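You operate a simulated robot arm through the tools that you are given. There is no shell and no other tool.

Carry out the task below with a simulated robot arm. There is one attempt and no reset: what you move stays moved.

Task
Set the grey-banded small lamp to the tester's number and test it.
Fine: clamp its foot in the vice before turning its dials; press Test so that it lights; it stays clamped; its Hundreds dial, the tester's number and the other lamp stay.

It is judged by the outcome, as a careful person would: the job done as asked, and still so three seconds after it is handed in. It fails if anything else is knocked over, pushed out of place, dropped, spilled or broken.

Robot
A 6-joint arm with a fingered hand, fixed in place. Base frame: the origin is on the floor under the middle of its stand, x ahead of it, y to its left, z up; the work surface is at about z = 0.86. Readings come in m, rad, newtons and seconds.
With the tool pointing down near the work surface it reaches from about 0.32 to 0.94 m from the base axis. Its first joint turns from -2.897 to 2.897 rad. Payload 5 kg.
Tool frame: the origin (TCP) lies between the finger pads and is the grasp point; the fingertips stand 0.037 m ahead of it; z points along the fingers, y is the line along which they close. The gripper opens to 0.124 m; its body begins 0.043 m behind the TCP. The gripper is a hand of 3 fingers: y runs from the thumb to the fingers, the wrist lies at [-0.021, -0.125, -0.215] in the tool frame, and closing takes about 1.5 s.
Orientation is told as [roll, pitch, yaw] about the base's x, y, z axes, in that order, counted from this pose: with the fingers straight down and the wrist toward the robot, the tool's x, y and z point along [0, 1, 0], [1, 0, 0] and [0, 0, -1] of the base frame.

Tools
- The arm moves only by the tool servo_tool. Its argument "targets" is a list of rows, each a list of 6 numbers: the shift along the tool's x, y, z in m, then the turn, a rotation vector about the tool's x, y, z in rad. In form: [[tx, ty, tz, rx, ry, rz], ...]. A call has 1 to 20 rows; each row is the pose to reach, as a shift and turn from the pose commanded when the call began, along the tool's axes at that moment. "gripper" is the finger opening in m, from 0 to 0.124, set as the call begins (left out, the last holds). Rows are played at 5 a second. More than 0.05 m and 0.15 rad between two rows, or a gripper value outside its range, and nothing of the call is played. Where a pose cannot be reached the arm comes as near as it can. A force on the tool above 40 N (or 10 N above the force at the start of the call, whichever is more), or a blocked arm, ends the call early, and 0.2 s more pass. The fingers move at their own pace (about 0.072 m/s each) and stop on an object; they squeeze with about 27 N. The grip force told is the motor's: it shows also when the fingers shut on nothing. Time passes only in rows, and 0.2 s behind the last, so rows that repeat a pose let the fingers close. The reply holds the time, the measured pose of the TCP, the force on the tool along the base axes, the opening and the grip force, in the units named above and with some noise, with the torque about the TCP (base axes, N m) and any sound that the robot's microphone picked up.
- Cameras (640 x 400 px; columns grow to the right, rows downward): "scene" is fixed at [0.4031, 0.5, 1.434]; the picture's right is [-0.99, -0.11, 0.00], its down [-0.04, 0.36, -0.93] and it looks along [0.11, -0.92, -0.37] (base axes); focal length 316 px, centre (320, 200). "wrist" rides on the gripper at [0.072, -0.104, -0.154] in the tool frame; the picture's right is [-0.83, 0.26, -0.49], its down [-0.51, -0.72, 0.47] and it looks along [-0.23, 0.64, 0.73] (tool axes); focal length 243 px, centre (320, 200). There is no depth. A picture from a camera that has moved, and an enlarged one, comes with that camera's place and axes in the base frame and with its lens.
- camera(camera): a new picture of that camera. The clock stands still meanwhile.
- curl_fingers(index, middle, thumb_bend, thumb_turn): sets how far each is bent, from 0 (flat) to 1 (curled in); at 0.3 the hand is open as for a grip, at 0.7 the pads meet at the TCP. One left out holds its place. A second passes; each finger stops where it meets its share of the squeeze, and holds until it gets a number again. A gripper value or a shape takes the hand back. It gives what a move gives, with no picture; readings hold the bend of each and the force on the fingers (four entries, about 0 where the hand has none), thumb and palm. thumb_turn goes from beside the hand (0) to across from the fingers (1), as for a grip.
- hand_shape(shape): the hand has 3 fingers and takes this shape, open, in about a second: jaw (thumb against the fingers, like two jaws); tri (thumb and two fingers); tip (a fingertip pinch); poke (one finger out to press); point (the index stretched); flat (the hand flat); cup (the hand cupped); fist (a fist). The gripper value then closes the fingers along that shape, each until it touches; the sizes above hold for jaw. It gives what a move gives, with no picture.
- inspect(camera, box): a new picture of the part [left, top, right, bottom] of that camera's present view, enlarged. The clock stands still meanwhile.
- finish_job(): hands the job in; it is judged then, once.

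Places have to be worked out from the pictures, the camera data and where the tool is seen. Open the gripper and draw the arm clear of the work before you hand the job in, unless the task says otherwise.

The tools are called after "Emit:" by a JSON object that holds its "api" and its "payload". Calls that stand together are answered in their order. servo_tool: Moves the arm, as the interface text tells. Its arguments: {"type":"object","properties":{"targets":{"type":"array"},"gripper":{"type":"number"}},"required":["targets"]} The other tools are called the same way: hand_shape (shape) gives the hand a shape; curl_fingers (index, middle, thumb_bend, thumb_turn) moves the fingers one by one; camera (camera) takes a picture; inspect (camera, box) takes an enlarged picture of a part of a camera's view; finish_job () hands the job in.

At the start:

```text
time_s: 0.0
tcp_pos: [0.327, -0.6688, 1.2374]
ee_rot: [0.0, 0.002, -0.002]
force: [-0.4, 0.7, -0.4]
wrist_torque: [-0.01, 0.0, 0.01]
finger_gap: 0.1235
grip_force: 0.0
shape: jaw
bend: [0.3, 0.3, 0.3, 0.98]
finger forces: [0.0, 0.0, 0.0, 0.0, 0.1, 0.0]
```

scene: 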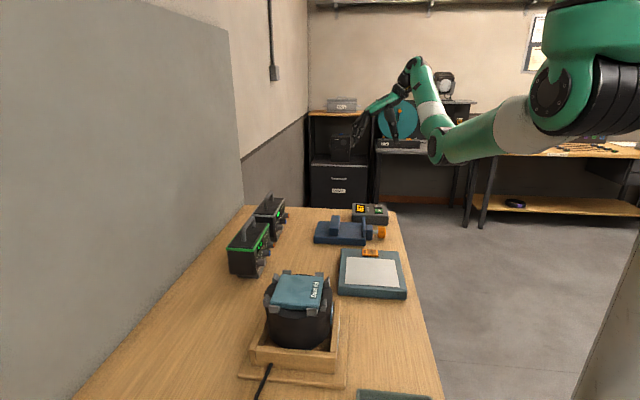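
wrist: 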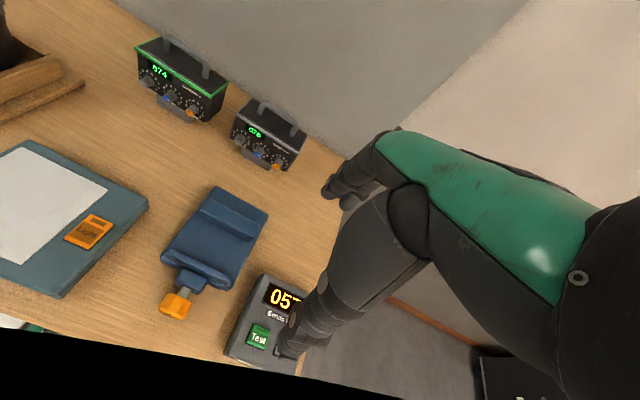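

I'll start by enlarging the relevant parts of both views to read the lamps, vice and tester.

Emit:
{"api": "inspect", "payload": {"camera": "wrist", "box": [120, 20, 340, 190]}}

Emit:
{"api": "inspect", "payload": {"camera": "wrist", "box": [140, 170, 340, 380]}}

Emit:
{"api": "inspect", "payload": {"camera": "scene", "box": [220, 180, 420, 310]}}

```text
2.35 times, centred on (230, 105) of wrist
camera zoom: at [0.2219, -0.5953, 1.3912], right [0.26, -0.83, 0.49], down [-0.72, -0.51, -0.47], along [0.64, -0.23, -0.73], focal length 571 px, centre (532, 424)
```

zoom: 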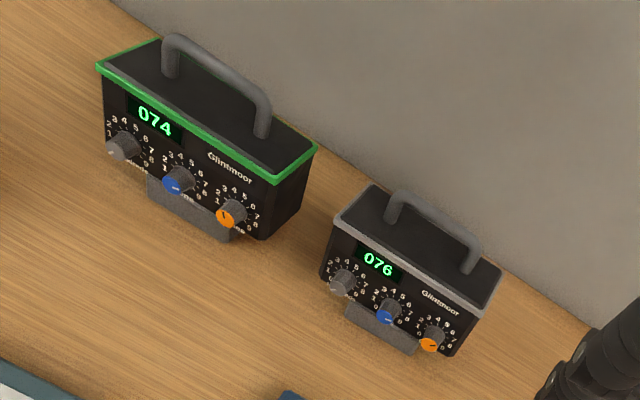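

```text
1.90 times, centred on (240, 275) of wrist
camera zoom: at [0.2219, -0.5953, 1.3912], right [0.26, -0.83, 0.49], down [-0.72, -0.51, -0.47], along [0.64, -0.23, -0.73], focal length 462 px, centre (472, 57)
```

zoom: 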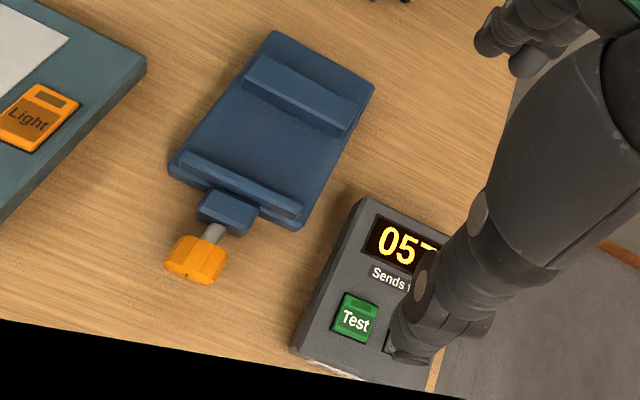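

```text
3.08 times, centred on (320, 245) of scene
camera zoom: at [0.4031, 0.5, 1.434], right [-0.99, -0.11, 0.0], down [-0.04, 0.36, -0.93], along [0.11, -0.92, -0.37], focal length 971 px, centre (320, 62)
```

zoom: 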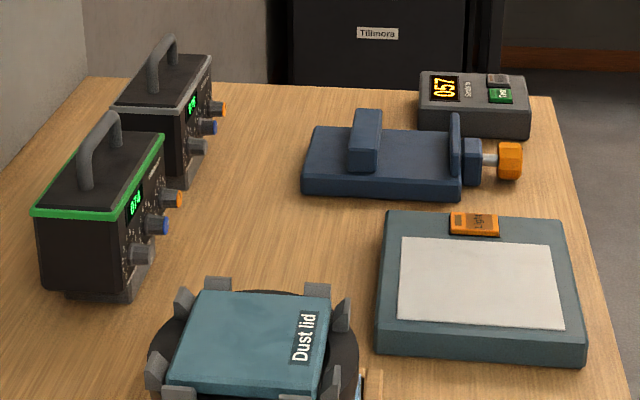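

The tester shows 057 and the grey-banded lamp shows 076 (rough position x 0.68–0.77, y −0.46…−0.63, top z≈0.97), so Tens goes 7→5 and Ones 6→7. I move the hand to the side (+y) to get a clearer wrist view of the lamp, vice and tester.

Emit:
{"api": "servo_tool", "payload": {"targets": [[0.05, 0, 0, 0, 0, 0], [0.1, 0, 0, 0, 0, 0], [0.15, 0, 0, 0, 0, 0], [0.2, 0, 0, 0, 0, 0], [0.2, 0, 0, 0, 0, 0]]}}

Emit:
{"api": "camera", "payload": {"camera": "wrist"}}

Emit:
{"api": "camera", "payload": {"camera": "scene"}}

```text
time_s: 1.2
tcp_pos: [0.3999, -0.5396, 1.1509]
ee_rot: [-0.003, -0.001, 0.0]
force: [0.5, 0.0, 1.4]
wrist_torque: [-0.04, 0.08, 0.02]
finger_gap: 0.1237
grip_force: 0.0
shape: jaw
bend: [0.3, 0.3, 0.3, 0.97]
finger forces: [0.0, 0.0, 0.0, 0.1, 0.1, 0.1]
out of reach, approached as far as the arm can: row 1, 2, 3, 4, 5
```

```text
taken
camera wrist: at [0.2951, -0.4658, 1.3036], right [0.26, -0.83, 0.49], down [-0.72, -0.51, -0.47], along [0.64, -0.23, -0.73], focal length 243 px, centre (320, 200)
```

wrist: 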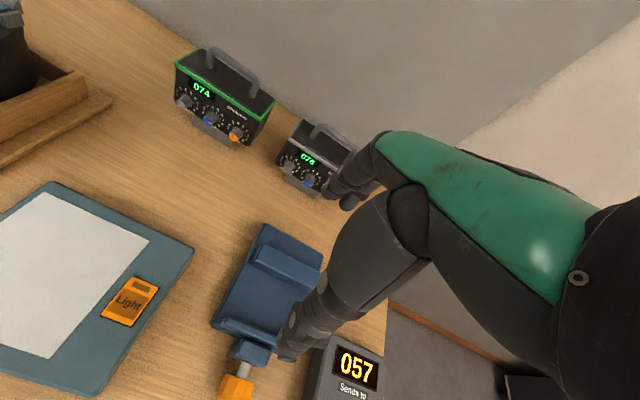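

```text
taken
```

scene: 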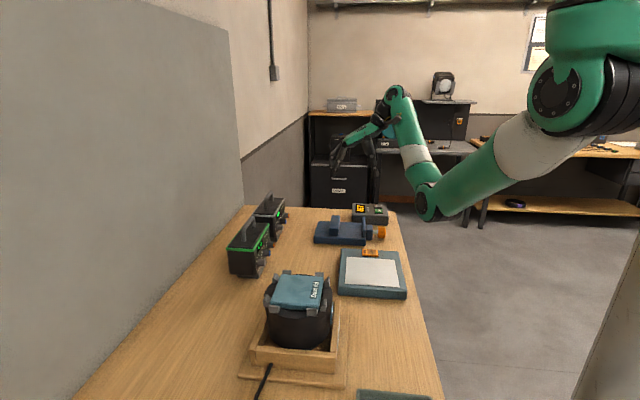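

The arm came as near as it could (inner reach limit), now at (0.40, −0.54, 1.15). I zoom in on the tester and vice before moving further.

Emit:
{"api": "inspect", "payload": {"camera": "wrist", "box": [200, 210, 400, 400]}}

Emit:
{"api": "inspect", "payload": {"camera": "wrist", "box": [250, 100, 390, 220]}}

Emit:
{"api": "inspect", "payload": {"camera": "scene", "box": [300, 190, 410, 260]}}

Emit:
{"api": "inspect", "payload": {"camera": "scene", "box": [225, 185, 305, 285]}}

```text
2.11 times, centred on (300, 305) of wrist
camera zoom: at [0.2951, -0.4658, 1.3036], right [0.26, -0.83, 0.49], down [-0.72, -0.51, -0.47], along [0.64, -0.23, -0.73], focal length 511 px, centre (362, -21)
```

zoom: 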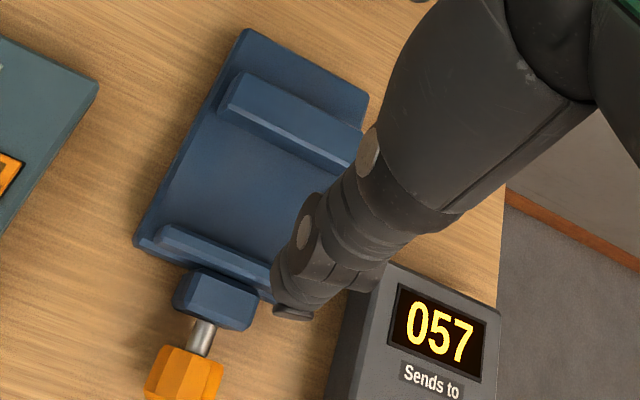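

```text
3.33 times, centred on (320, 160) of wrist
camera zoom: at [0.2951, -0.4658, 1.3036], right [0.26, -0.83, 0.49], down [-0.72, -0.51, -0.47], along [0.64, -0.23, -0.73], focal length 809 px, centre (320, 333)
```

zoom: 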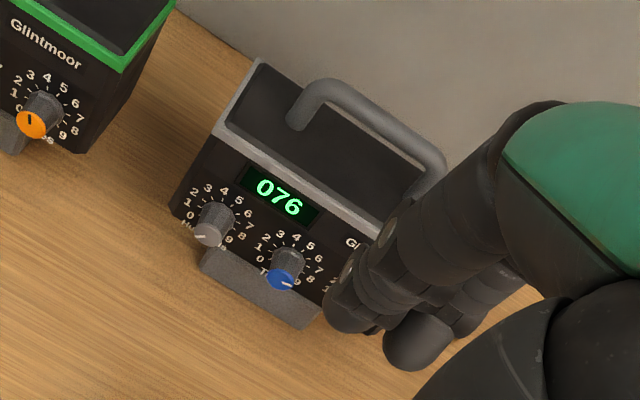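

```text
5.71 times, centred on (355, 225) of scene
camera zoom: at [0.4031, 0.5, 1.434], right [-0.99, -0.11, 0.0], down [-0.04, 0.36, -0.93], along [0.11, -0.92, -0.37], focal length 1804 px, centre (120, 57)
```

zoom: 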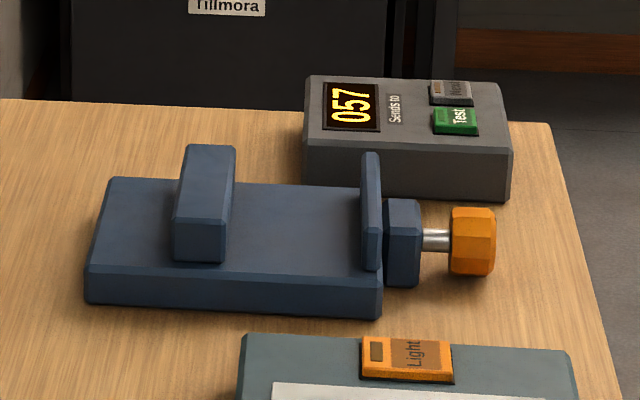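

```text
4.00 times, centred on (265, 235) of scene
camera zoom: at [0.4031, 0.5, 1.434], right [-0.99, -0.11, 0.0], down [-0.04, 0.36, -0.93], along [0.11, -0.92, -0.37], focal length 1263 px, centre (540, 60)
```

zoom: 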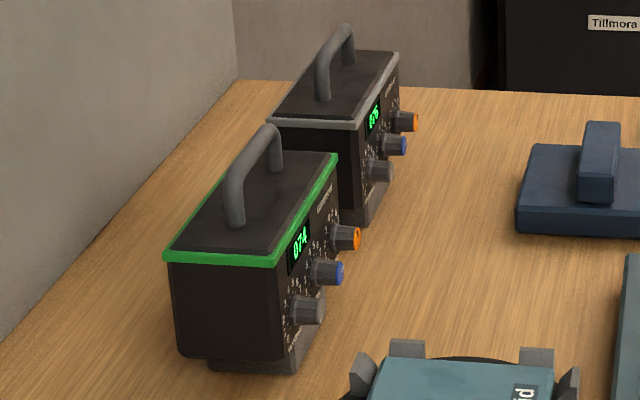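

The vice base seems to span x 0.36–0.545, y −0.50…−0.635, with a jaw gap of x≈0.372–0.458 and an orange screw knob near (0.30, −0.57, 0.885). I move lower and back to see the knob, tester buttons and jaws closer.

Emit:
{"api": "servo_tool", "payload": {"targets": [[-0.02, -0.03, 0.03, 0, 0, 0], [-0.04, -0.06, 0.06, 0, 0, 0], [-0.06, -0.09, 0.09, 0, 0, 0], [-0.06, -0.09, 0.09, 0, 0, 0]]}}

Emit:
{"api": "camera", "payload": {"camera": "wrist"}}

```text
time_s: 2.2
tcp_pos: [0.3112, -0.5985, 1.063]
ee_rot: [0.001, 0.0, 0.001]
force: [-0.1, -0.4, 0.0]
wrist_torque: [-0.01, -0.05, -0.01]
finger_gap: 0.1239
grip_force: 0.0
shape: jaw
bend: [0.3, 0.3, 0.3, 0.97]
finger forces: [0.0, 0.0, 0.1, 0.1, 0.1, 0.1]
```

```text
taken
camera wrist: at [0.2057, -0.5243, 1.2162], right [0.26, -0.83, 0.49], down [-0.72, -0.51, -0.47], along [0.64, -0.23, -0.73], focal length 243 px, centre (320, 200)
```

wrist: 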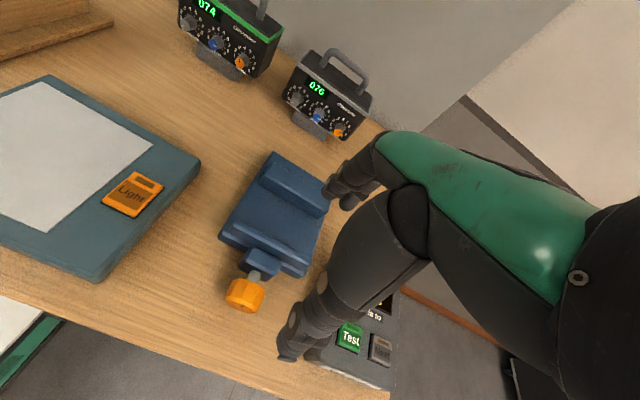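

Commands continue from the reached pose. Now zoom on the vice with its knob, the tester buttons, and the lamp.

Emit:
{"api": "inspect", "payload": {"camera": "wrist", "box": [200, 140, 340, 330]}}

Emit:
{"api": "inspect", "payload": {"camera": "wrist", "box": [260, 270, 420, 400]}}

Emit:
{"api": "inspect", "payload": {"camera": "wrist", "box": [270, 40, 390, 150]}}

```text
2.11 times, centred on (270, 235) of wrist
camera zoom: at [0.2057, -0.5243, 1.2162], right [0.26, -0.83, 0.49], down [-0.72, -0.51, -0.47], along [0.64, -0.23, -0.73], focal length 511 px, centre (425, 126)
```

zoom: 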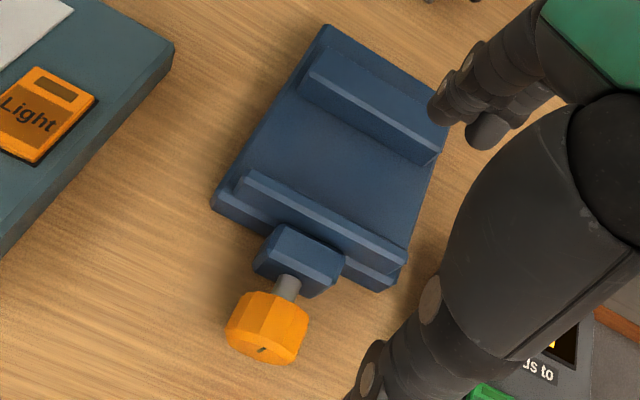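

```text
3.08 times, centred on (340, 335) of wrist
camera zoom: at [0.2057, -0.5243, 1.2162], right [0.26, -0.83, 0.49], down [-0.72, -0.51, -0.47], along [0.64, -0.23, -0.73], focal length 746 px, centre (258, -215)
```

zoom: 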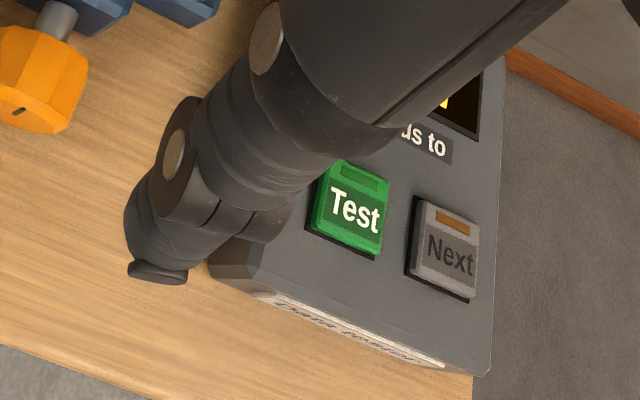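

```text
3.64 times, centred on (330, 95) of wrist
camera zoom: at [0.2057, -0.5243, 1.2162], right [0.26, -0.83, 0.49], down [-0.72, -0.51, -0.47], along [0.64, -0.23, -0.73], focal length 882 px, centre (284, 582)
```

zoom: 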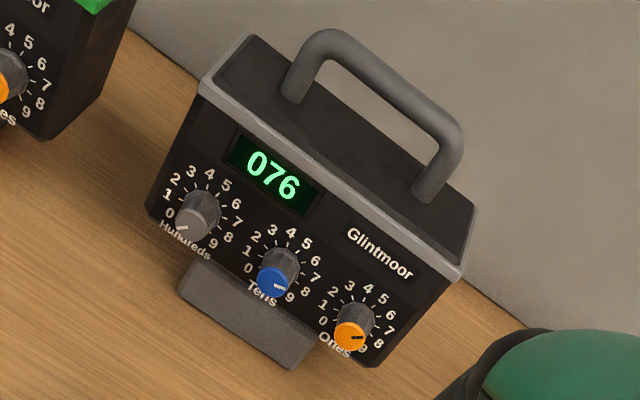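

Refined estimates: knob centre ≈(0.295,−0.582,0.886), Ø≈0.045, axis along x; jaw gap x≈0.366–0.454, y −0.53…−0.634, jaw top ≈0.92; lamp body x≈0.673–0.757, top z≈0.982, handle bar ≈(0.722,−0.552,1.015). The "Next" button must be avoided. I move toward the lamp for a close look at its foot and dials.

Emit:
{"api": "servo_tool", "payload": {"targets": [[-0.012, 0.04, 0, 0, 0, 0], [-0.024, 0.08, 0, 0, 0, 0], [-0.036, 0.12, 0, 0, 0, 0], [-0.048, 0.16, 0, 0, 0, 0], [-0.06, 0.2, 0, 0, 0, 0], [-0.07, 0.23, 0, 0, 0, 0], [-0.07, 0.23, 0, 0, 0, 0]]}}

Emit:
{"api": "camera", "payload": {"camera": "wrist"}}

```text
time_s: 3.8
tcp_pos: [0.5411, -0.6729, 1.0603]
ee_rot: [-0.003, 0.0, -0.001]
force: [-0.1, -0.5, -0.2]
wrist_torque: [-0.02, 0.01, 0.01]
finger_gap: 0.1239
grip_force: 0.1
shape: jaw
bend: [0.3, 0.3, 0.3, 0.97]
finger forces: [0.0, 0.1, 0.0, 0.1, 0.0, 0.0]
```

```text
taken
camera wrist: at [0.4362, -0.5987, 1.214], right [0.26, -0.83, 0.49], down [-0.72, -0.51, -0.47], along [0.64, -0.23, -0.73], focal length 243 px, centre (320, 200)
```

wrist: 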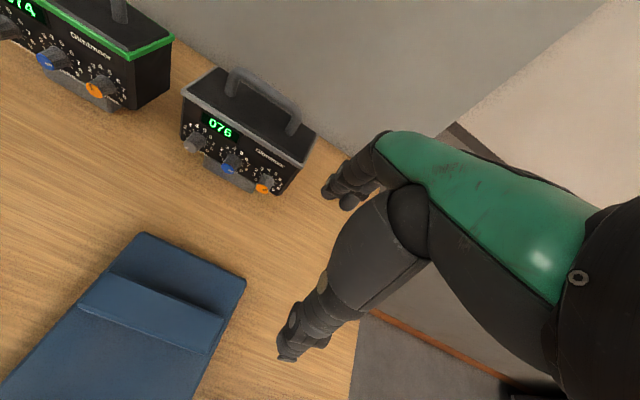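

Emit:
{"api": "inspect", "payload": {"camera": "wrist", "box": [170, 50, 330, 210]}}

Emit:
{"api": "inspect", "payload": {"camera": "scene", "box": [225, 180, 305, 240]}}

```text
2.50 times, centred on (250, 130) of wrist
camera zoom: at [0.4362, -0.5987, 1.214], right [0.26, -0.83, 0.49], down [-0.72, -0.51, -0.47], along [0.64, -0.23, -0.73], focal length 606 px, centre (495, 375)
```

zoom: 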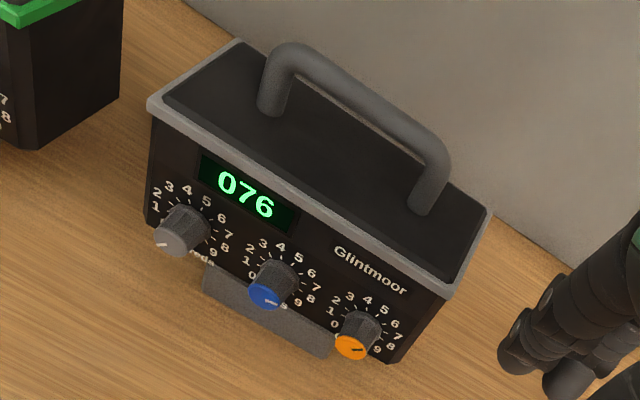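

```text
6.67 times, centred on (265, 210) of scene
camera zoom: at [0.4031, 0.5, 1.434], right [-0.99, -0.11, 0.0], down [-0.04, 0.36, -0.93], along [0.11, -0.92, -0.37], focal length 2104 px, centre (687, 133)
```

zoom: 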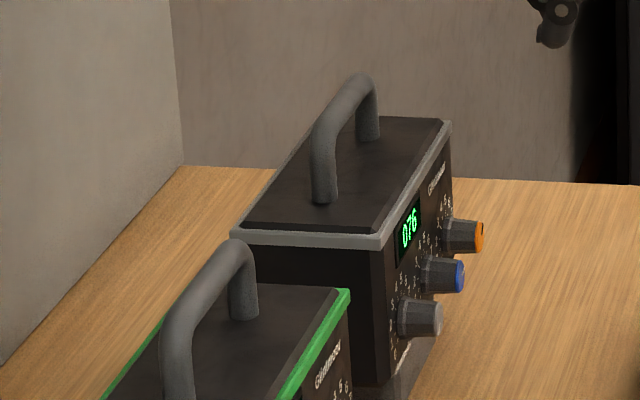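

The close view puts the handle bar at about x 0.716, y −0.548, z 1.02, the body from z 0.90 to 0.982, and the foot (0.04 tall) at y −0.50…−0.59. I rise and go above the handle in the default orientation.

Emit:
{"api": "servo_tool", "payload": {"targets": [[0, 0, -0.04, 0, 0, 0], [0, 0, -0.07, 0, 0, 0], [0.03, 0.04, -0.07, 0, 0, 0], [0.06, 0.08, -0.07, 0, 0, 0], [0.09, 0.12, -0.07, 0, 0, 0], [0.11, 0.15, -0.07, 0, 0, 0], [0.125, 0.175, -0.07, 0, 0, 0], [0.125, 0.175, -0.07, 0, 0, 0]], "gripper": 0.124}}

Emit:
{"api": "camera", "payload": {"camera": "wrist"}}

Emit:
{"api": "camera", "payload": {"camera": "scene"}}

```text
time_s: 5.6
tcp_pos: [0.7163, -0.5468, 1.1306]
ee_rot: [0.0, 0.0, -0.001]
force: [0.2, 0.2, -0.7]
wrist_torque: [-0.01, 0.02, 0.0]
finger_gap: 0.124
grip_force: 0.0
shape: jaw
bend: [0.3, 0.3, 0.3, 0.97]
finger forces: [0.0, 0.1, 0.0, 0.0, 0.0, 0.0]
```

```text
taken
camera wrist: at [0.6111, -0.4731, 1.284], right [0.26, -0.83, 0.49], down [-0.72, -0.51, -0.47], along [0.64, -0.23, -0.73], focal length 243 px, centre (320, 200)
```

wrist: 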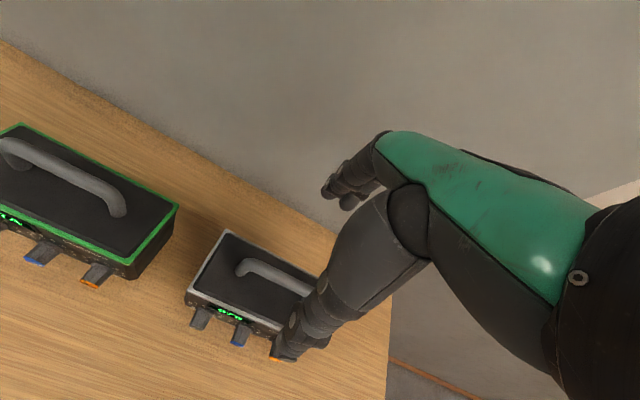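

```text
taken
```

scene: 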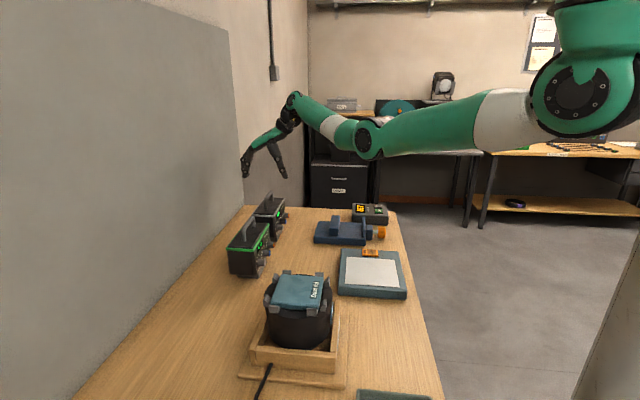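

The hand is above the handle now; I check hand shape and fingertips relative to the handle in the scene view.

Emit:
{"api": "inspect", "payload": {"camera": "scene", "box": [225, 130, 315, 240]}}

Emit:
{"api": "inspect", "payload": {"camera": "wrist", "box": [170, 150, 400, 380]}}

```text
3.64 times, centred on (270, 185) of scene
camera zoom: at [0.4031, 0.5, 1.434], right [-0.99, -0.11, 0.0], down [-0.04, 0.36, -0.93], along [0.11, -0.92, -0.37], focal length 1148 px, centre (502, 254)
```

zoom: 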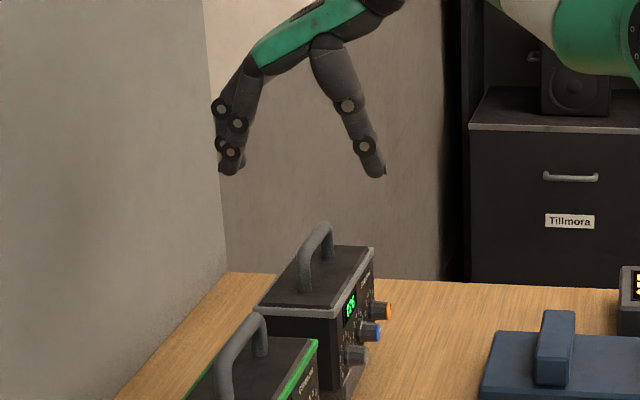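

```text
1.74 times, centred on (285, 265) of wrist
camera zoom: at [0.6111, -0.4731, 1.284], right [0.26, -0.83, 0.49], down [-0.72, -0.51, -0.47], along [0.64, -0.23, -0.73], focal length 422 px, centre (381, 87)
```

zoom: 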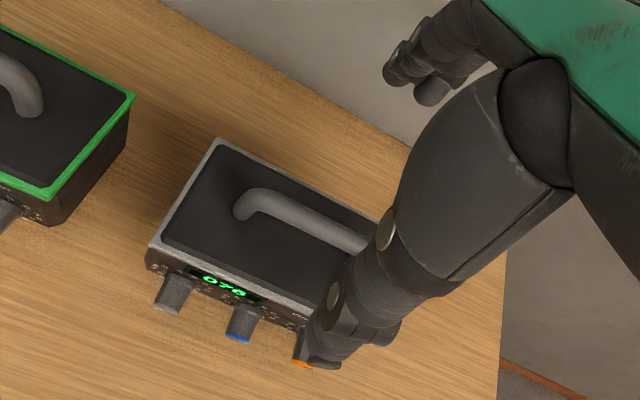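

Fingertips sit ~0.036 below the TCP and straddle the handle (x 0.645…0.79 around 0.716). I descend 0.095 m so the tips stay ~1 cm above the lamp's top.

Emit:
{"api": "servo_tool", "payload": {"targets": [[0, 0, 0.03, 0, 0, 0], [0, 0, 0.06, 0, 0, 0], [0, 0, 0.08, 0, 0, 0], [0, 0, 0.094, 0, 0, 0], [0, 0, 0.094, 0, 0, 0]]}}

Emit:
{"api": "inspect", "payload": {"camera": "scene", "box": [225, 130, 315, 240]}}

Emit:
{"api": "camera", "payload": {"camera": "wrist"}}

```text
time_s: 6.8
tcp_pos: [0.7137, -0.5474, 1.0358]
ee_rot: [0.0, 0.0, 0.002]
force: [0.2, -0.1, -1.4]
wrist_torque: [-0.02, 0.01, -0.02]
finger_gap: 0.124
grip_force: 0.1
shape: jaw
bend: [0.3, 0.3, 0.3, 0.97]
finger forces: [0.1, 0.1, 0.1, 0.1, 0.0, 0.0]
```

```text
3.64 times, centred on (270, 185) of scene
camera zoom: at [0.4031, 0.5, 1.434], right [-0.99, -0.11, 0.0], down [-0.04, 0.36, -0.93], along [0.11, -0.92, -0.37], focal length 1148 px, centre (502, 254)
```

zoom: 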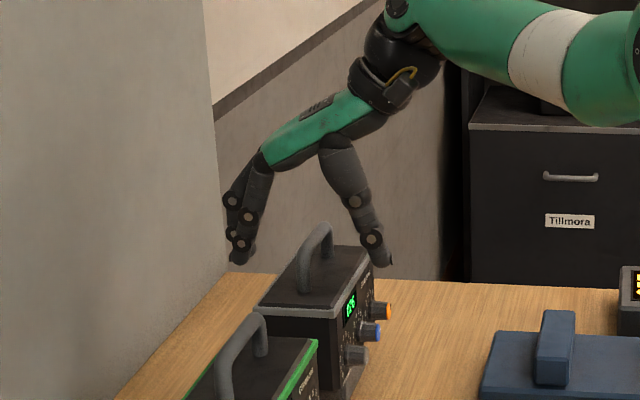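

```text
taken
camera wrist: at [0.6086, -0.4736, 1.1895], right [0.26, -0.83, 0.49], down [-0.72, -0.51, -0.47], along [0.64, -0.23, -0.73], focal length 243 px, centre (320, 200)
```

wrist: 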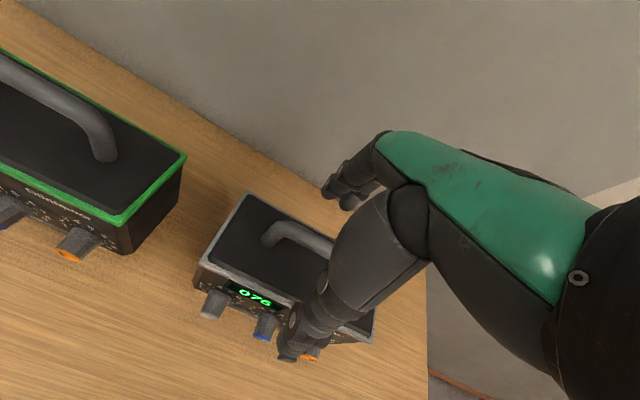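

The thumb is in front and fingers behind the handle, above the lamp top. I close the fingers on the bar.

Emit:
{"api": "servo_tool", "payload": {"targets": [[0, 0, 0, 0, 0, 0], [0, 0, 0, 0, 0, 0], [0, 0, 0, 0, 0, 0], [0, 0, 0, 0, 0, 0], [0, 0, 0, 0, 0, 0], [0, 0, 0, 0, 0, 0], [0, 0, 0, 0, 0, 0], [0, 0, 0, 0, 0, 0], [0, 0, 0, 0, 0, 0]], "gripper": 0}}

Emit:
{"api": "inspect", "payload": {"camera": "scene", "box": [225, 130, 315, 240]}}

Emit:
{"api": "camera", "payload": {"camera": "wrist"}}

```text
time_s: 8.8
tcp_pos: [0.7135, -0.5463, 1.0349]
ee_rot: [0.003, 0.002, 0.001]
force: [-1.0, -0.2, 0.9]
wrist_torque: [-0.01, -0.04, -0.04]
finger_gap: 0.0001
grip_force: 26.9
shape: jaw
bend: [0.7, 0.7, 0.74, 1.0]
finger forces: [17.7, 4.4, 0.0, 0.1, 22.9, 0.0]
```

```text
3.64 times, centred on (270, 185) of scene
camera zoom: at [0.4031, 0.5, 1.434], right [-0.99, -0.11, 0.0], down [-0.04, 0.36, -0.93], along [0.11, -0.92, -0.37], focal length 1148 px, centre (502, 254)
```

zoom: 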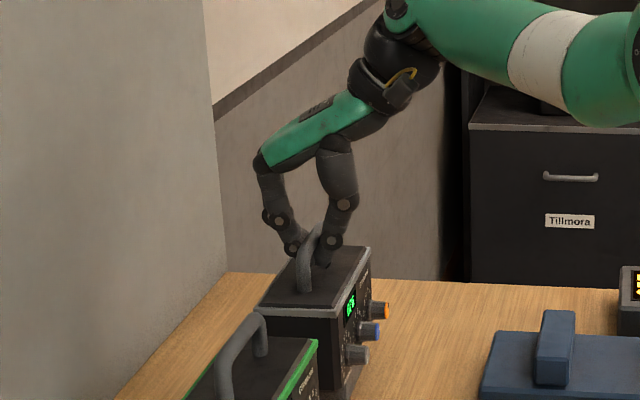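

```text
taken
camera wrist: at [0.6088, -0.4736, 1.1886], right [0.26, -0.83, 0.49], down [-0.72, -0.51, -0.47], along [0.64, -0.23, -0.73], focal length 243 px, centre (320, 200)
```

wrist: 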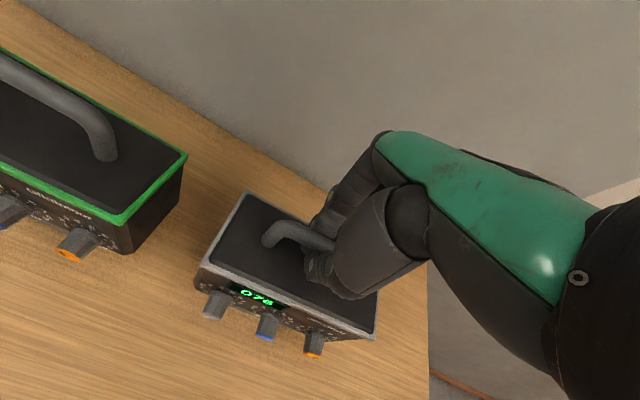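

Grip shows force, but the gap reads ~0, so I zoom in to verify that the bar is really between the pads.

Emit:
{"api": "inspect", "payload": {"camera": "scene", "box": [255, 165, 295, 215]}}

Emit:
{"api": "inspect", "payload": {"camera": "wrist", "box": [230, 180, 400, 340]}}

```text
8.00 times, centred on (275, 190) of scene
camera zoom: at [0.4031, 0.5, 1.434], right [-0.99, -0.11, 0.0], down [-0.04, 0.36, -0.93], along [0.11, -0.92, -0.37], focal length 2525 px, centre (680, 280)
```

zoom: 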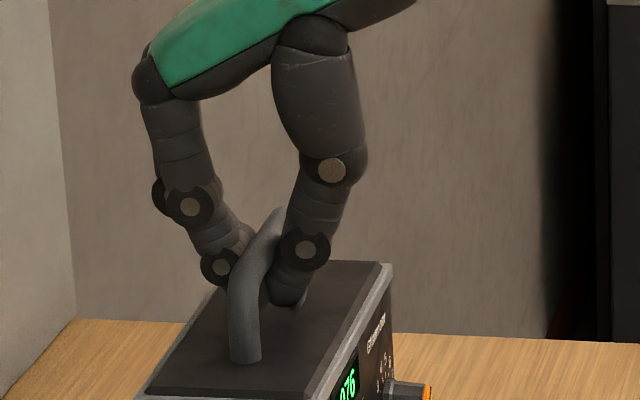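

```text
2.50 times, centred on (315, 260) of wrist
camera zoom: at [0.6088, -0.4736, 1.1886], right [0.26, -0.83, 0.49], down [-0.72, -0.51, -0.47], along [0.64, -0.23, -0.73], focal length 606 px, centre (332, 50)
```

zoom: 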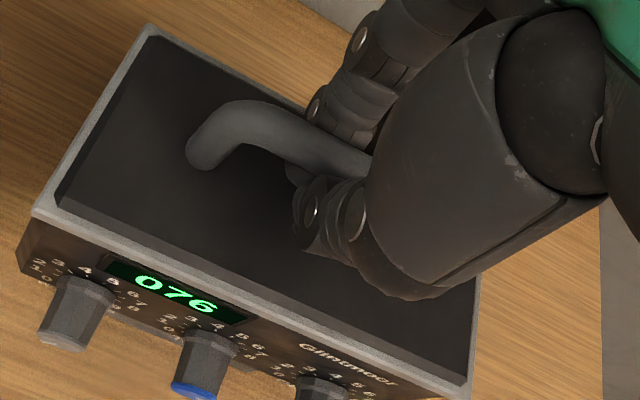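

The thumb and fingers wrap the bar with tips meeting beneath it – a caged grip. I lift slowly and check the lamp follows.

Emit:
{"api": "servo_tool", "payload": {"targets": [[0, 0, -0.01, 0, 0, 0], [0, 0, -0.02, 0, 0, 0], [0, 0, -0.03, 0, 0, 0], [0, 0, -0.045, 0, 0, 0], [0, 0, -0.06, 0, 0, 0], [0, 0, -0.06, 0, 0, 0]]}}

Emit:
{"api": "inspect", "payload": {"camera": "scene", "box": [225, 130, 315, 240]}}

Emit:
{"api": "camera", "payload": {"camera": "wrist"}}

```text
time_s: 10.2
tcp_pos: [0.7148, -0.5468, 1.0941]
ee_rot: [0.0, 0.002, 0.0]
force: [1.0, 0.0, -14.3]
wrist_torque: [0.0, -0.09, 0.01]
finger_gap: 0.0007
grip_force: 26.4
shape: jaw
bend: [0.7, 0.7, 0.74, 1.0]
finger forces: [16.9, 5.2, 0.0, 0.1, 22.7, 0.1]
```

```text
3.64 times, centred on (270, 185) of scene
camera zoom: at [0.4031, 0.5, 1.434], right [-0.99, -0.11, 0.0], down [-0.04, 0.36, -0.93], along [0.11, -0.92, -0.37], focal length 1148 px, centre (502, 254)
```

zoom: 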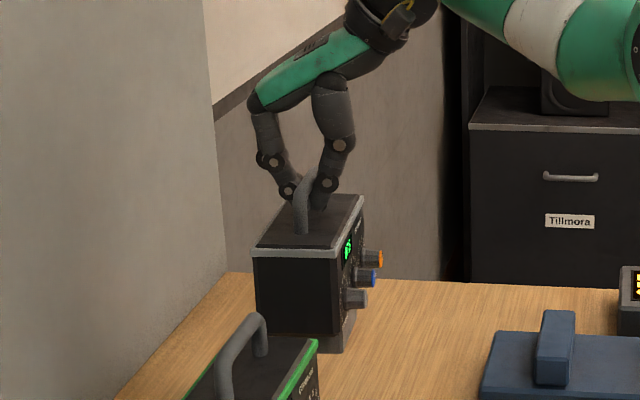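

```text
taken
camera wrist: at [0.6096, -0.4731, 1.2483], right [0.26, -0.83, 0.49], down [-0.72, -0.51, -0.47], along [0.64, -0.23, -0.73], focal length 243 px, centre (320, 200)
```

wrist: 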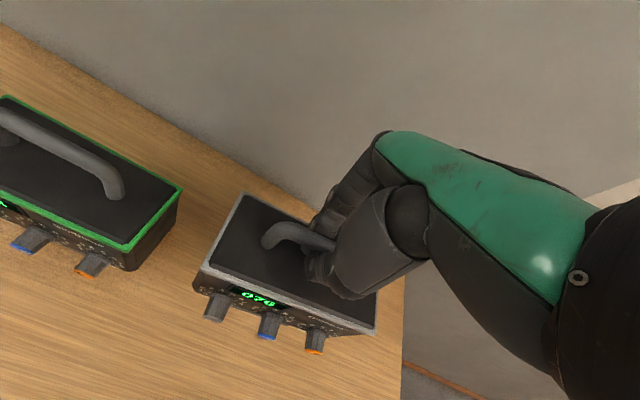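

The lamp hangs level, weighing ~1.4 kg. I zoom on the foot to measure its depth.

Emit:
{"api": "inspect", "payload": {"camera": "scene", "box": [255, 175, 295, 235]}}

```text
6.67 times, centred on (275, 205) of scene
camera zoom: at [0.4031, 0.5, 1.434], right [-0.99, -0.11, 0.0], down [-0.04, 0.36, -0.93], along [0.11, -0.92, -0.37], focal length 2104 px, centre (620, 167)
```

zoom: 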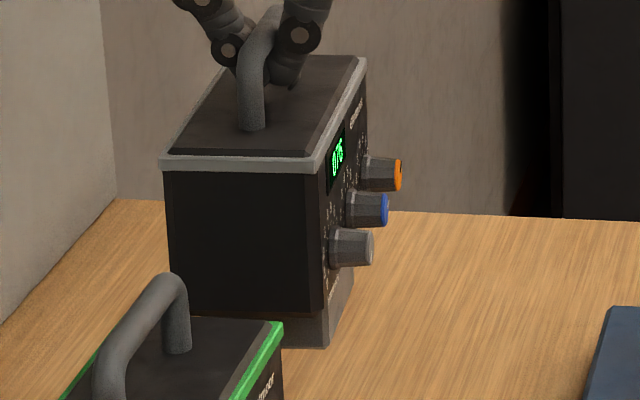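

Foot bottom is now at z≈0.922, foot front ≈0.036 ahead (−x) of the TCP, body bottom 0.04 above the foot bottom. I lift 5 cm more and carry the lamp to above the vice gap: target TCP (0.417, −0.582).

Emit:
{"api": "servo_tool", "payload": {"targets": [[0, 0, -0.025, 0, 0, 0], [0, 0, -0.05, 0, 0, 0], [-0.002, -0.02, -0.05, 0, 0, 0], [-0.005, -0.05, -0.05, 0, 0, 0], [-0.009, -0.08, -0.05, 0, 0, 0], [-0.013, -0.11, -0.05, 0, 0, 0], [-0.017, -0.14, -0.05, 0, 0, 0], [-0.021, -0.17, -0.05, 0, 0, 0], [-0.025, -0.2, -0.05, 0, 0, 0], [-0.028, -0.23, -0.05, 0, 0, 0], [-0.031, -0.26, -0.05, 0, 0, 0], [-0.034, -0.285, -0.05, 0, 0, 0], [-0.035, -0.298, -0.05, 0, 0, 0], [-0.035, -0.298, -0.05, 0, 0, 0]]}}

Emit:
{"api": "camera", "payload": {"camera": "scene"}}

Emit:
{"api": "camera", "payload": {"camera": "wrist"}}

```text
time_s: 13.2
tcp_pos: [0.4162, -0.5812, 1.1449]
ee_rot: [0.001, 0.001, 0.0]
force: [0.8, -0.5, -14.1]
wrist_torque: [0.02, -0.04, 0.03]
finger_gap: 0.0004
grip_force: 26.7
shape: jaw
bend: [0.7, 0.7, 0.74, 1.0]
finger forces: [16.6, 5.9, 0.1, 0.0, 22.8, 0.0]
```

```text
taken
```

scene: 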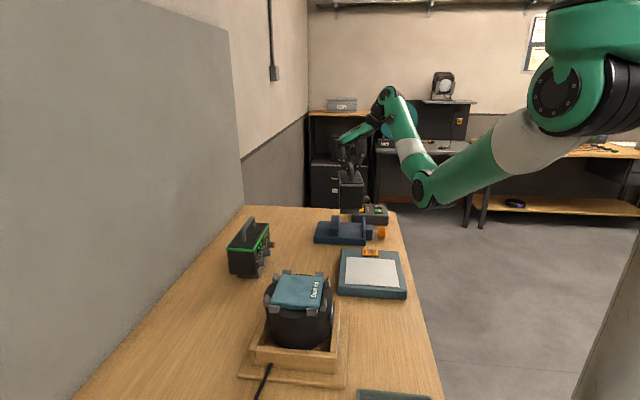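

```text
taken
camera wrist: at [0.3114, -0.5082, 1.2988], right [0.26, -0.83, 0.49], down [-0.72, -0.51, -0.47], along [0.64, -0.23, -0.73], focal length 243 px, centre (320, 200)
```

wrist: 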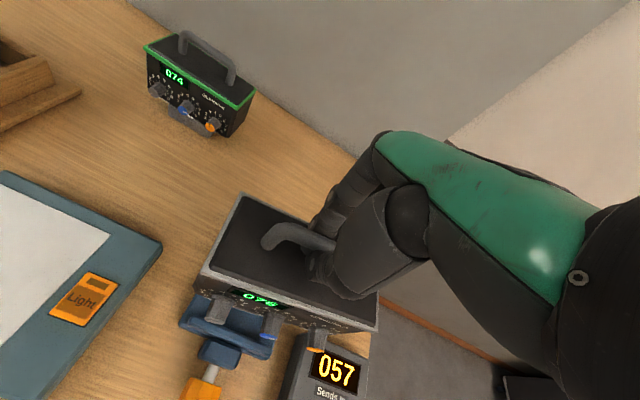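

Emit:
{"api": "inspect", "payload": {"camera": "scene", "box": [305, 150, 405, 255]}}

Emit:
{"api": "inspect", "payload": {"camera": "wrist", "box": [150, 180, 390, 400]}}

```text
3.81 times, centred on (355, 202) of scene
camera zoom: at [0.4031, 0.5, 1.434], right [-0.99, -0.11, 0.0], down [-0.04, 0.36, -0.93], along [0.11, -0.92, -0.37], focal length 1202 px, centre (187, 190)
```

zoom: 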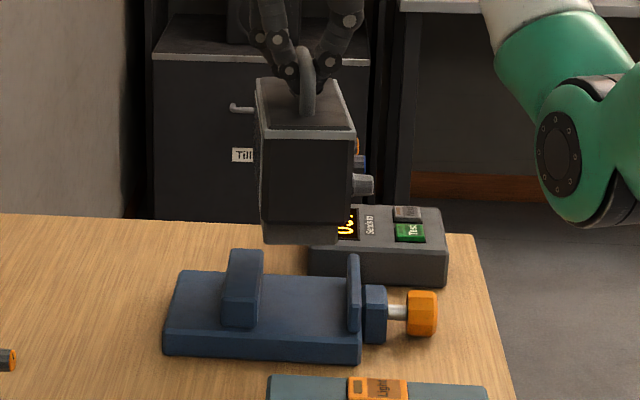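

```text
1.82 times, centred on (270, 290) of wrist
camera zoom: at [0.3114, -0.5082, 1.2988], right [0.26, -0.83, 0.49], down [-0.72, -0.51, -0.47], along [0.64, -0.23, -0.73], focal length 441 px, centre (411, 36)
```

zoom: 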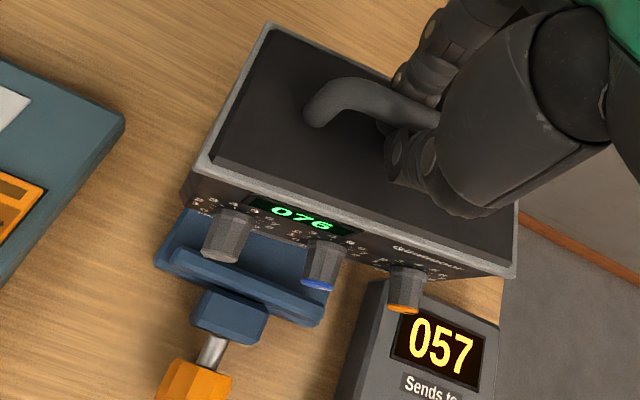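

Foot now measured at x≈0.380–0.449 (depth ~0.069), gap x≈0.366–0.454. I shift 4 mm toward −x to centre it and lower to just above the jaw tops, then check.

Emit:
{"api": "servo_tool", "payload": {"targets": [[0, -0.004, 0, 0, 0, 0], [0, -0.004, 0.02, 0, 0, 0], [0, -0.004, 0.035, 0, 0, 0], [0, -0.004, 0.045, 0, 0, 0], [0, -0.004, 0.045, 0, 0, 0]]}}

Emit:
{"api": "inspect", "payload": {"camera": "scene", "box": [315, 175, 395, 250]}}

Emit:
{"api": "inspect", "payload": {"camera": "wrist", "box": [150, 180, 390, 400]}}

```text
time_s: 14.4
tcp_pos: [0.4137, -0.582, 1.0998]
ee_rot: [0.0, 0.0, 0.0]
force: [0.3, 0.0, -14.6]
wrist_torque: [0.05, -0.06, 0.03]
finger_gap: 0.0004
grip_force: 27.3
shape: jaw
bend: [0.7, 0.7, 0.74, 1.0]
finger forces: [16.6, 6.2, 0.0, 0.0, 22.8, 0.0]
```

```text
5.33 times, centred on (355, 212) of scene
camera zoom: at [0.4031, 0.5, 1.434], right [-0.99, -0.11, 0.0], down [-0.04, 0.36, -0.93], along [0.11, -0.92, -0.37], focal length 1684 px, centre (133, 133)
```

zoom: 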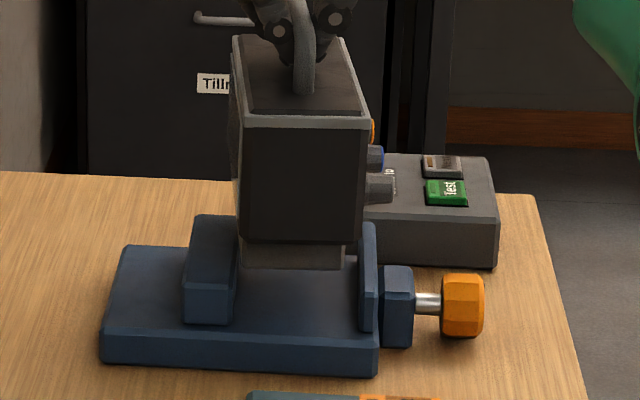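

```text
1.82 times, centred on (270, 290) of wrist
camera zoom: at [0.3087, -0.5081, 1.2543], right [0.26, -0.83, 0.49], down [-0.72, -0.51, -0.47], along [0.64, -0.23, -0.73], focal length 441 px, centre (411, 36)
```

zoom: 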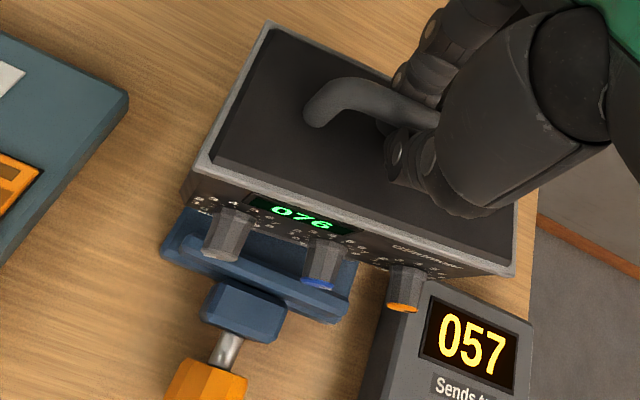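

Foot sits between the jaws in x with ~3 mm to the back jaw and ~12 mm to the front; I shift 4 mm more toward −x and lower into the gap.

Emit:
{"api": "servo_tool", "payload": {"targets": [[0, -0.004, 0, 0, 0, 0], [0, -0.004, 0.008, 0, 0, 0], [0, -0.004, 0.016, 0, 0, 0], [0, -0.004, 0.024, 0, 0, 0], [0, -0.004, 0.03, 0, 0, 0], [0, -0.004, 0.034, 0, 0, 0], [0, -0.004, 0.034, 0, 0, 0]]}}

Emit:
{"api": "inspect", "payload": {"camera": "scene", "box": [315, 175, 395, 250]}}

```text
time_s: 16.0
tcp_pos: [0.4088, -0.581, 1.0651]
ee_rot: [0.002, 0.0, 0.0]
force: [0.0, 0.0, -14.6]
wrist_torque: [0.03, -0.06, 0.0]
finger_gap: 0.0004
grip_force: 27.1
shape: jaw
bend: [0.7, 0.7, 0.74, 1.0]
finger forces: [16.5, 6.4, 0.0, 0.1, 22.7, 0.0]
```

```text
5.33 times, centred on (355, 212) of scene
camera zoom: at [0.4031, 0.5, 1.434], right [-0.99, -0.11, 0.0], down [-0.04, 0.36, -0.93], along [0.11, -0.92, -0.37], focal length 1684 px, centre (133, 133)
```

zoom: 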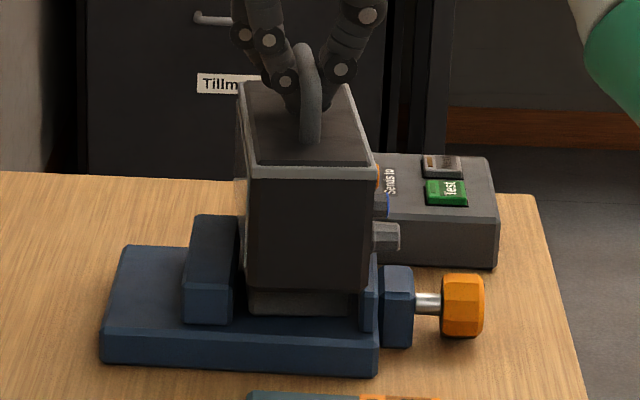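

No contact yet; foot bottom is about 6 mm above the vice bed. I lower the remaining distance in small steps watching the force.

Emit:
{"api": "servo_tool", "payload": {"targets": [[0, 0, 0.002, 0, 0, 0], [0, 0, 0.004, 0, 0, 0], [0, 0, 0.005, 0, 0, 0], [0, 0, 0.005, 0, 0, 0]]}}

```text
time_s: 17.0
tcp_pos: [0.408, -0.5813, 1.0619]
ee_rot: [-0.001, -0.001, 0.001]
force: [-2.4, 4.0, 3.4]
wrist_torque: [0.09, 0.03, -0.03]
finger_gap: 0.0009
grip_force: 27.0
shape: jaw
bend: [0.7, 0.7, 0.75, 1.0]
finger forces: [5.7, 0.0, 0.1, 0.0, 21.0, 0.1]
```

The weight has transferred to the vice bed (force now ~0). I open the fingers to release the handle.

Emit:
{"api": "servo_tool", "payload": {"targets": [[0, 0, 0, 0, 0, 0], [0, 0, 0, 0, 0, 0], [0, 0, 0, 0, 0, 0], [0, 0, 0, 0, 0, 0], [0, 0, 0, 0, 0, 0], [0, 0, 0, 0, 0, 0], [0, 0, 0, 0, 0, 0]], "gripper": 0.1}}

Emit:
{"api": "inspect", "payload": {"camera": "scene", "box": [315, 160, 395, 250]}}

Emit:
{"api": "inspect", "payload": {"camera": "wrist", "box": [150, 180, 390, 400]}}

```text
time_s: 18.6
tcp_pos: [0.4101, -0.5821, 1.0613]
ee_rot: [0.0, 0.001, -0.001]
force: [0.2, 0.5, -0.3]
wrist_torque: [0.01, 0.01, -0.03]
finger_gap: 0.1001
grip_force: 0.1
shape: jaw
bend: [0.26, 0.34, 0.5, 0.99]
finger forces: [0.0, 0.0, 0.0, 0.0, 0.0, 0.0]
```

```text
4.44 times, centred on (355, 205) of scene
camera zoom: at [0.4031, 0.5, 1.434], right [-0.99, -0.11, 0.0], down [-0.04, 0.36, -0.93], along [0.11, -0.92, -0.37], focal length 1403 px, centre (164, 178)
```

zoom: 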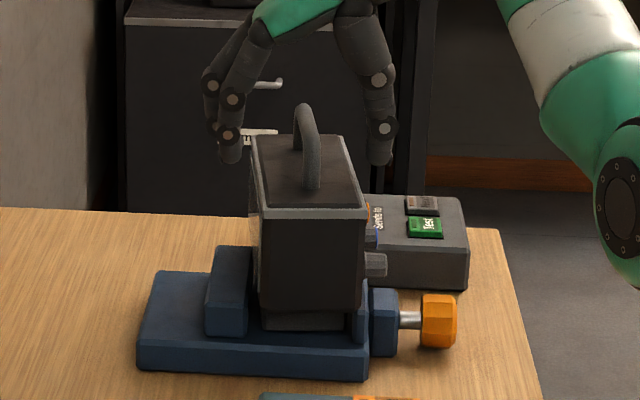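

```text
1.82 times, centred on (270, 290) of wrist
camera zoom: at [0.3042, -0.5076, 1.2157], right [0.26, -0.83, 0.49], down [-0.72, -0.51, -0.47], along [0.64, -0.23, -0.73], focal length 441 px, centre (411, 36)
```

zoom: 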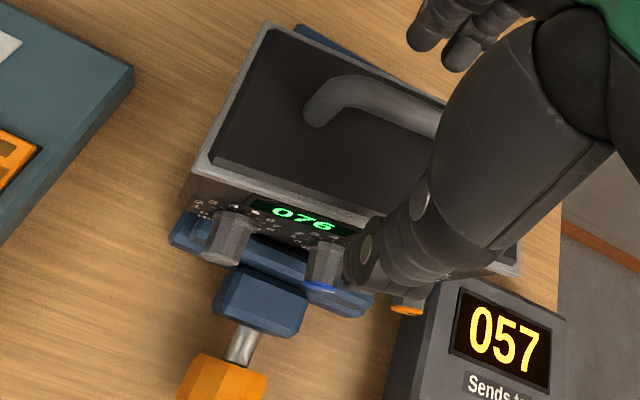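

The lamp stands between the jaws. I raise the hand straight up clear of the handle, then back off to above the vice knob while yawing −90° so the fingers will straddle the knob along y.

Emit:
{"api": "servo_tool", "payload": {"targets": [[0, 0, -0.03, 0, 0, 0], [0, 0, -0.06, 0, 0, 0], [0, 0, -0.1, 0, 0, 0], [0, -0.03, -0.11, 0, 0, 0], [0, -0.06, -0.11, 0, 0, 0], [0, -0.09, -0.11, 0, 0, 0], [0, -0.12, -0.11, 0, 0, 0], [0, -0.12, -0.11, 0, 0, 0]]}}

```text
time_s: 20.4
tcp_pos: [0.3109, -0.6086, 1.1436]
ee_rot: [-0.002, -0.001, -0.002]
force: [0.2, -0.2, 0.4]
wrist_torque: [-0.01, 0.04, -0.01]
finger_gap: 0.1
grip_force: 0.1
shape: jaw
bend: [0.26, 0.34, 0.5, 0.99]
finger forces: [0.1, 0.0, 0.0, 0.0, 0.1, 0.0]
out of reach, approached as far as the arm can: row 5, 6, 7, 8
```

Hit the inner reach limit at (0.311, −0.609, 1.144), fine. Now rotate the hand about its vertical by 90° here, moving slightly away from the lamp.

Emit:
{"api": "servo_tool", "payload": {"targets": [[0, -0.003, 0, 0, 0, 0.14], [0, -0.006, 0, 0, 0, 0.28], [0, -0.009, 0, 0, 0, 0.42], [0, -0.012, 0, 0, 0, 0.56], [0, -0.015, 0, 0, 0, 0.7], [0, -0.018, 0, 0, 0, 0.84], [0, -0.02, 0, 0, 0, 0.98], [0, -0.02, 0, 0, 0, 1.12], [0, -0.02, 0, 0, 0, 1.26], [0, -0.02, 0, 0, 0, 1.4], [0, -0.02, 0, 0, 0, 1.54], [0, -0.02, 0, 0, 0, 1.571], [0, -0.02, 0, 0, 0, 1.571]]}}

Emit:
{"api": "camera", "payload": {"camera": "wrist"}}

Emit:
{"api": "camera", "payload": {"camera": "scene"}}

```text
time_s: 23.2
tcp_pos: [0.2913, -0.6109, 1.1452]
ee_rot: [0.0, 0.0, -1.572]
force: [-0.5, 0.7, -0.6]
wrist_torque: [-0.01, 0.03, 0.0]
finger_gap: 0.1
grip_force: 0.0
shape: jaw
bend: [0.26, 0.34, 0.5, 0.99]
finger forces: [0.0, 0.0, 0.0, 0.0, 0.0, 0.0]
```

```text
taken
camera wrist: at [0.3632, -0.5044, 1.2998], right [-0.83, -0.26, 0.49], down [-0.51, 0.72, -0.47], along [-0.23, -0.64, -0.73], focal length 243 px, centre (320, 200)
```

wrist: 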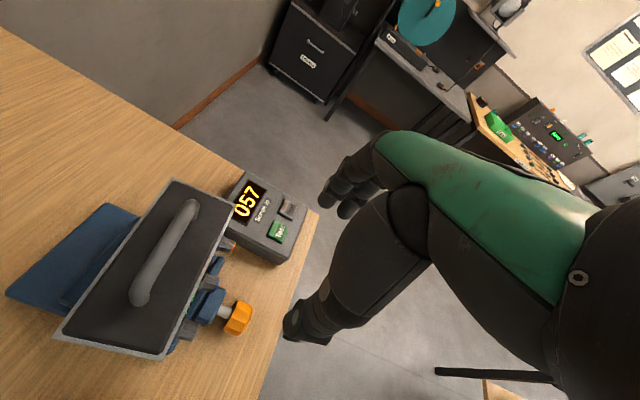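

```text
taken
```

scene: 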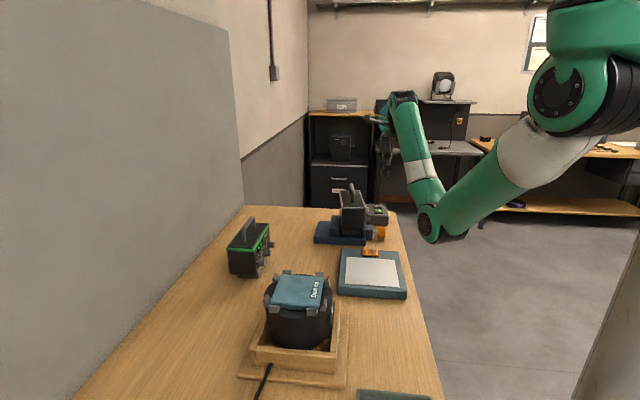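

The hand is turned. I zoom on the knob and vice from this view to refine the knob's position.

Emit:
{"api": "inspect", "payload": {"camera": "wrist", "box": [140, 220, 340, 360]}}

Emit:
{"api": "inspect", "payload": {"camera": "scene", "box": [330, 80, 450, 250]}}

```text
2.86 times, centred on (240, 290) of wrist
camera zoom: at [0.3632, -0.5044, 1.2998], right [-0.83, -0.26, 0.49], down [-0.51, 0.72, -0.47], along [-0.23, -0.64, -0.73], focal length 693 px, centre (549, -57)
```

zoom: 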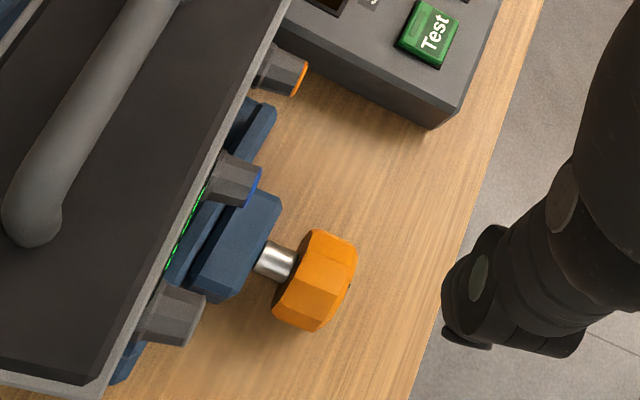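

```text
2.35 times, centred on (390, 165) of scene
camera zoom: at [0.4031, 0.5, 1.434], right [-0.99, -0.11, 0.0], down [-0.04, 0.36, -0.93], along [0.11, -0.92, -0.37], focal length 743 px, centre (155, 282)
```

zoom: 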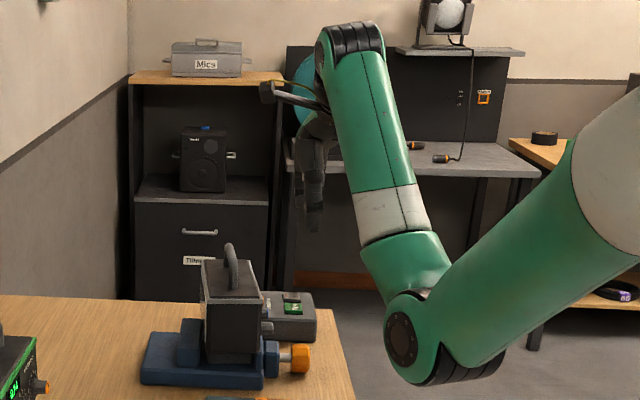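

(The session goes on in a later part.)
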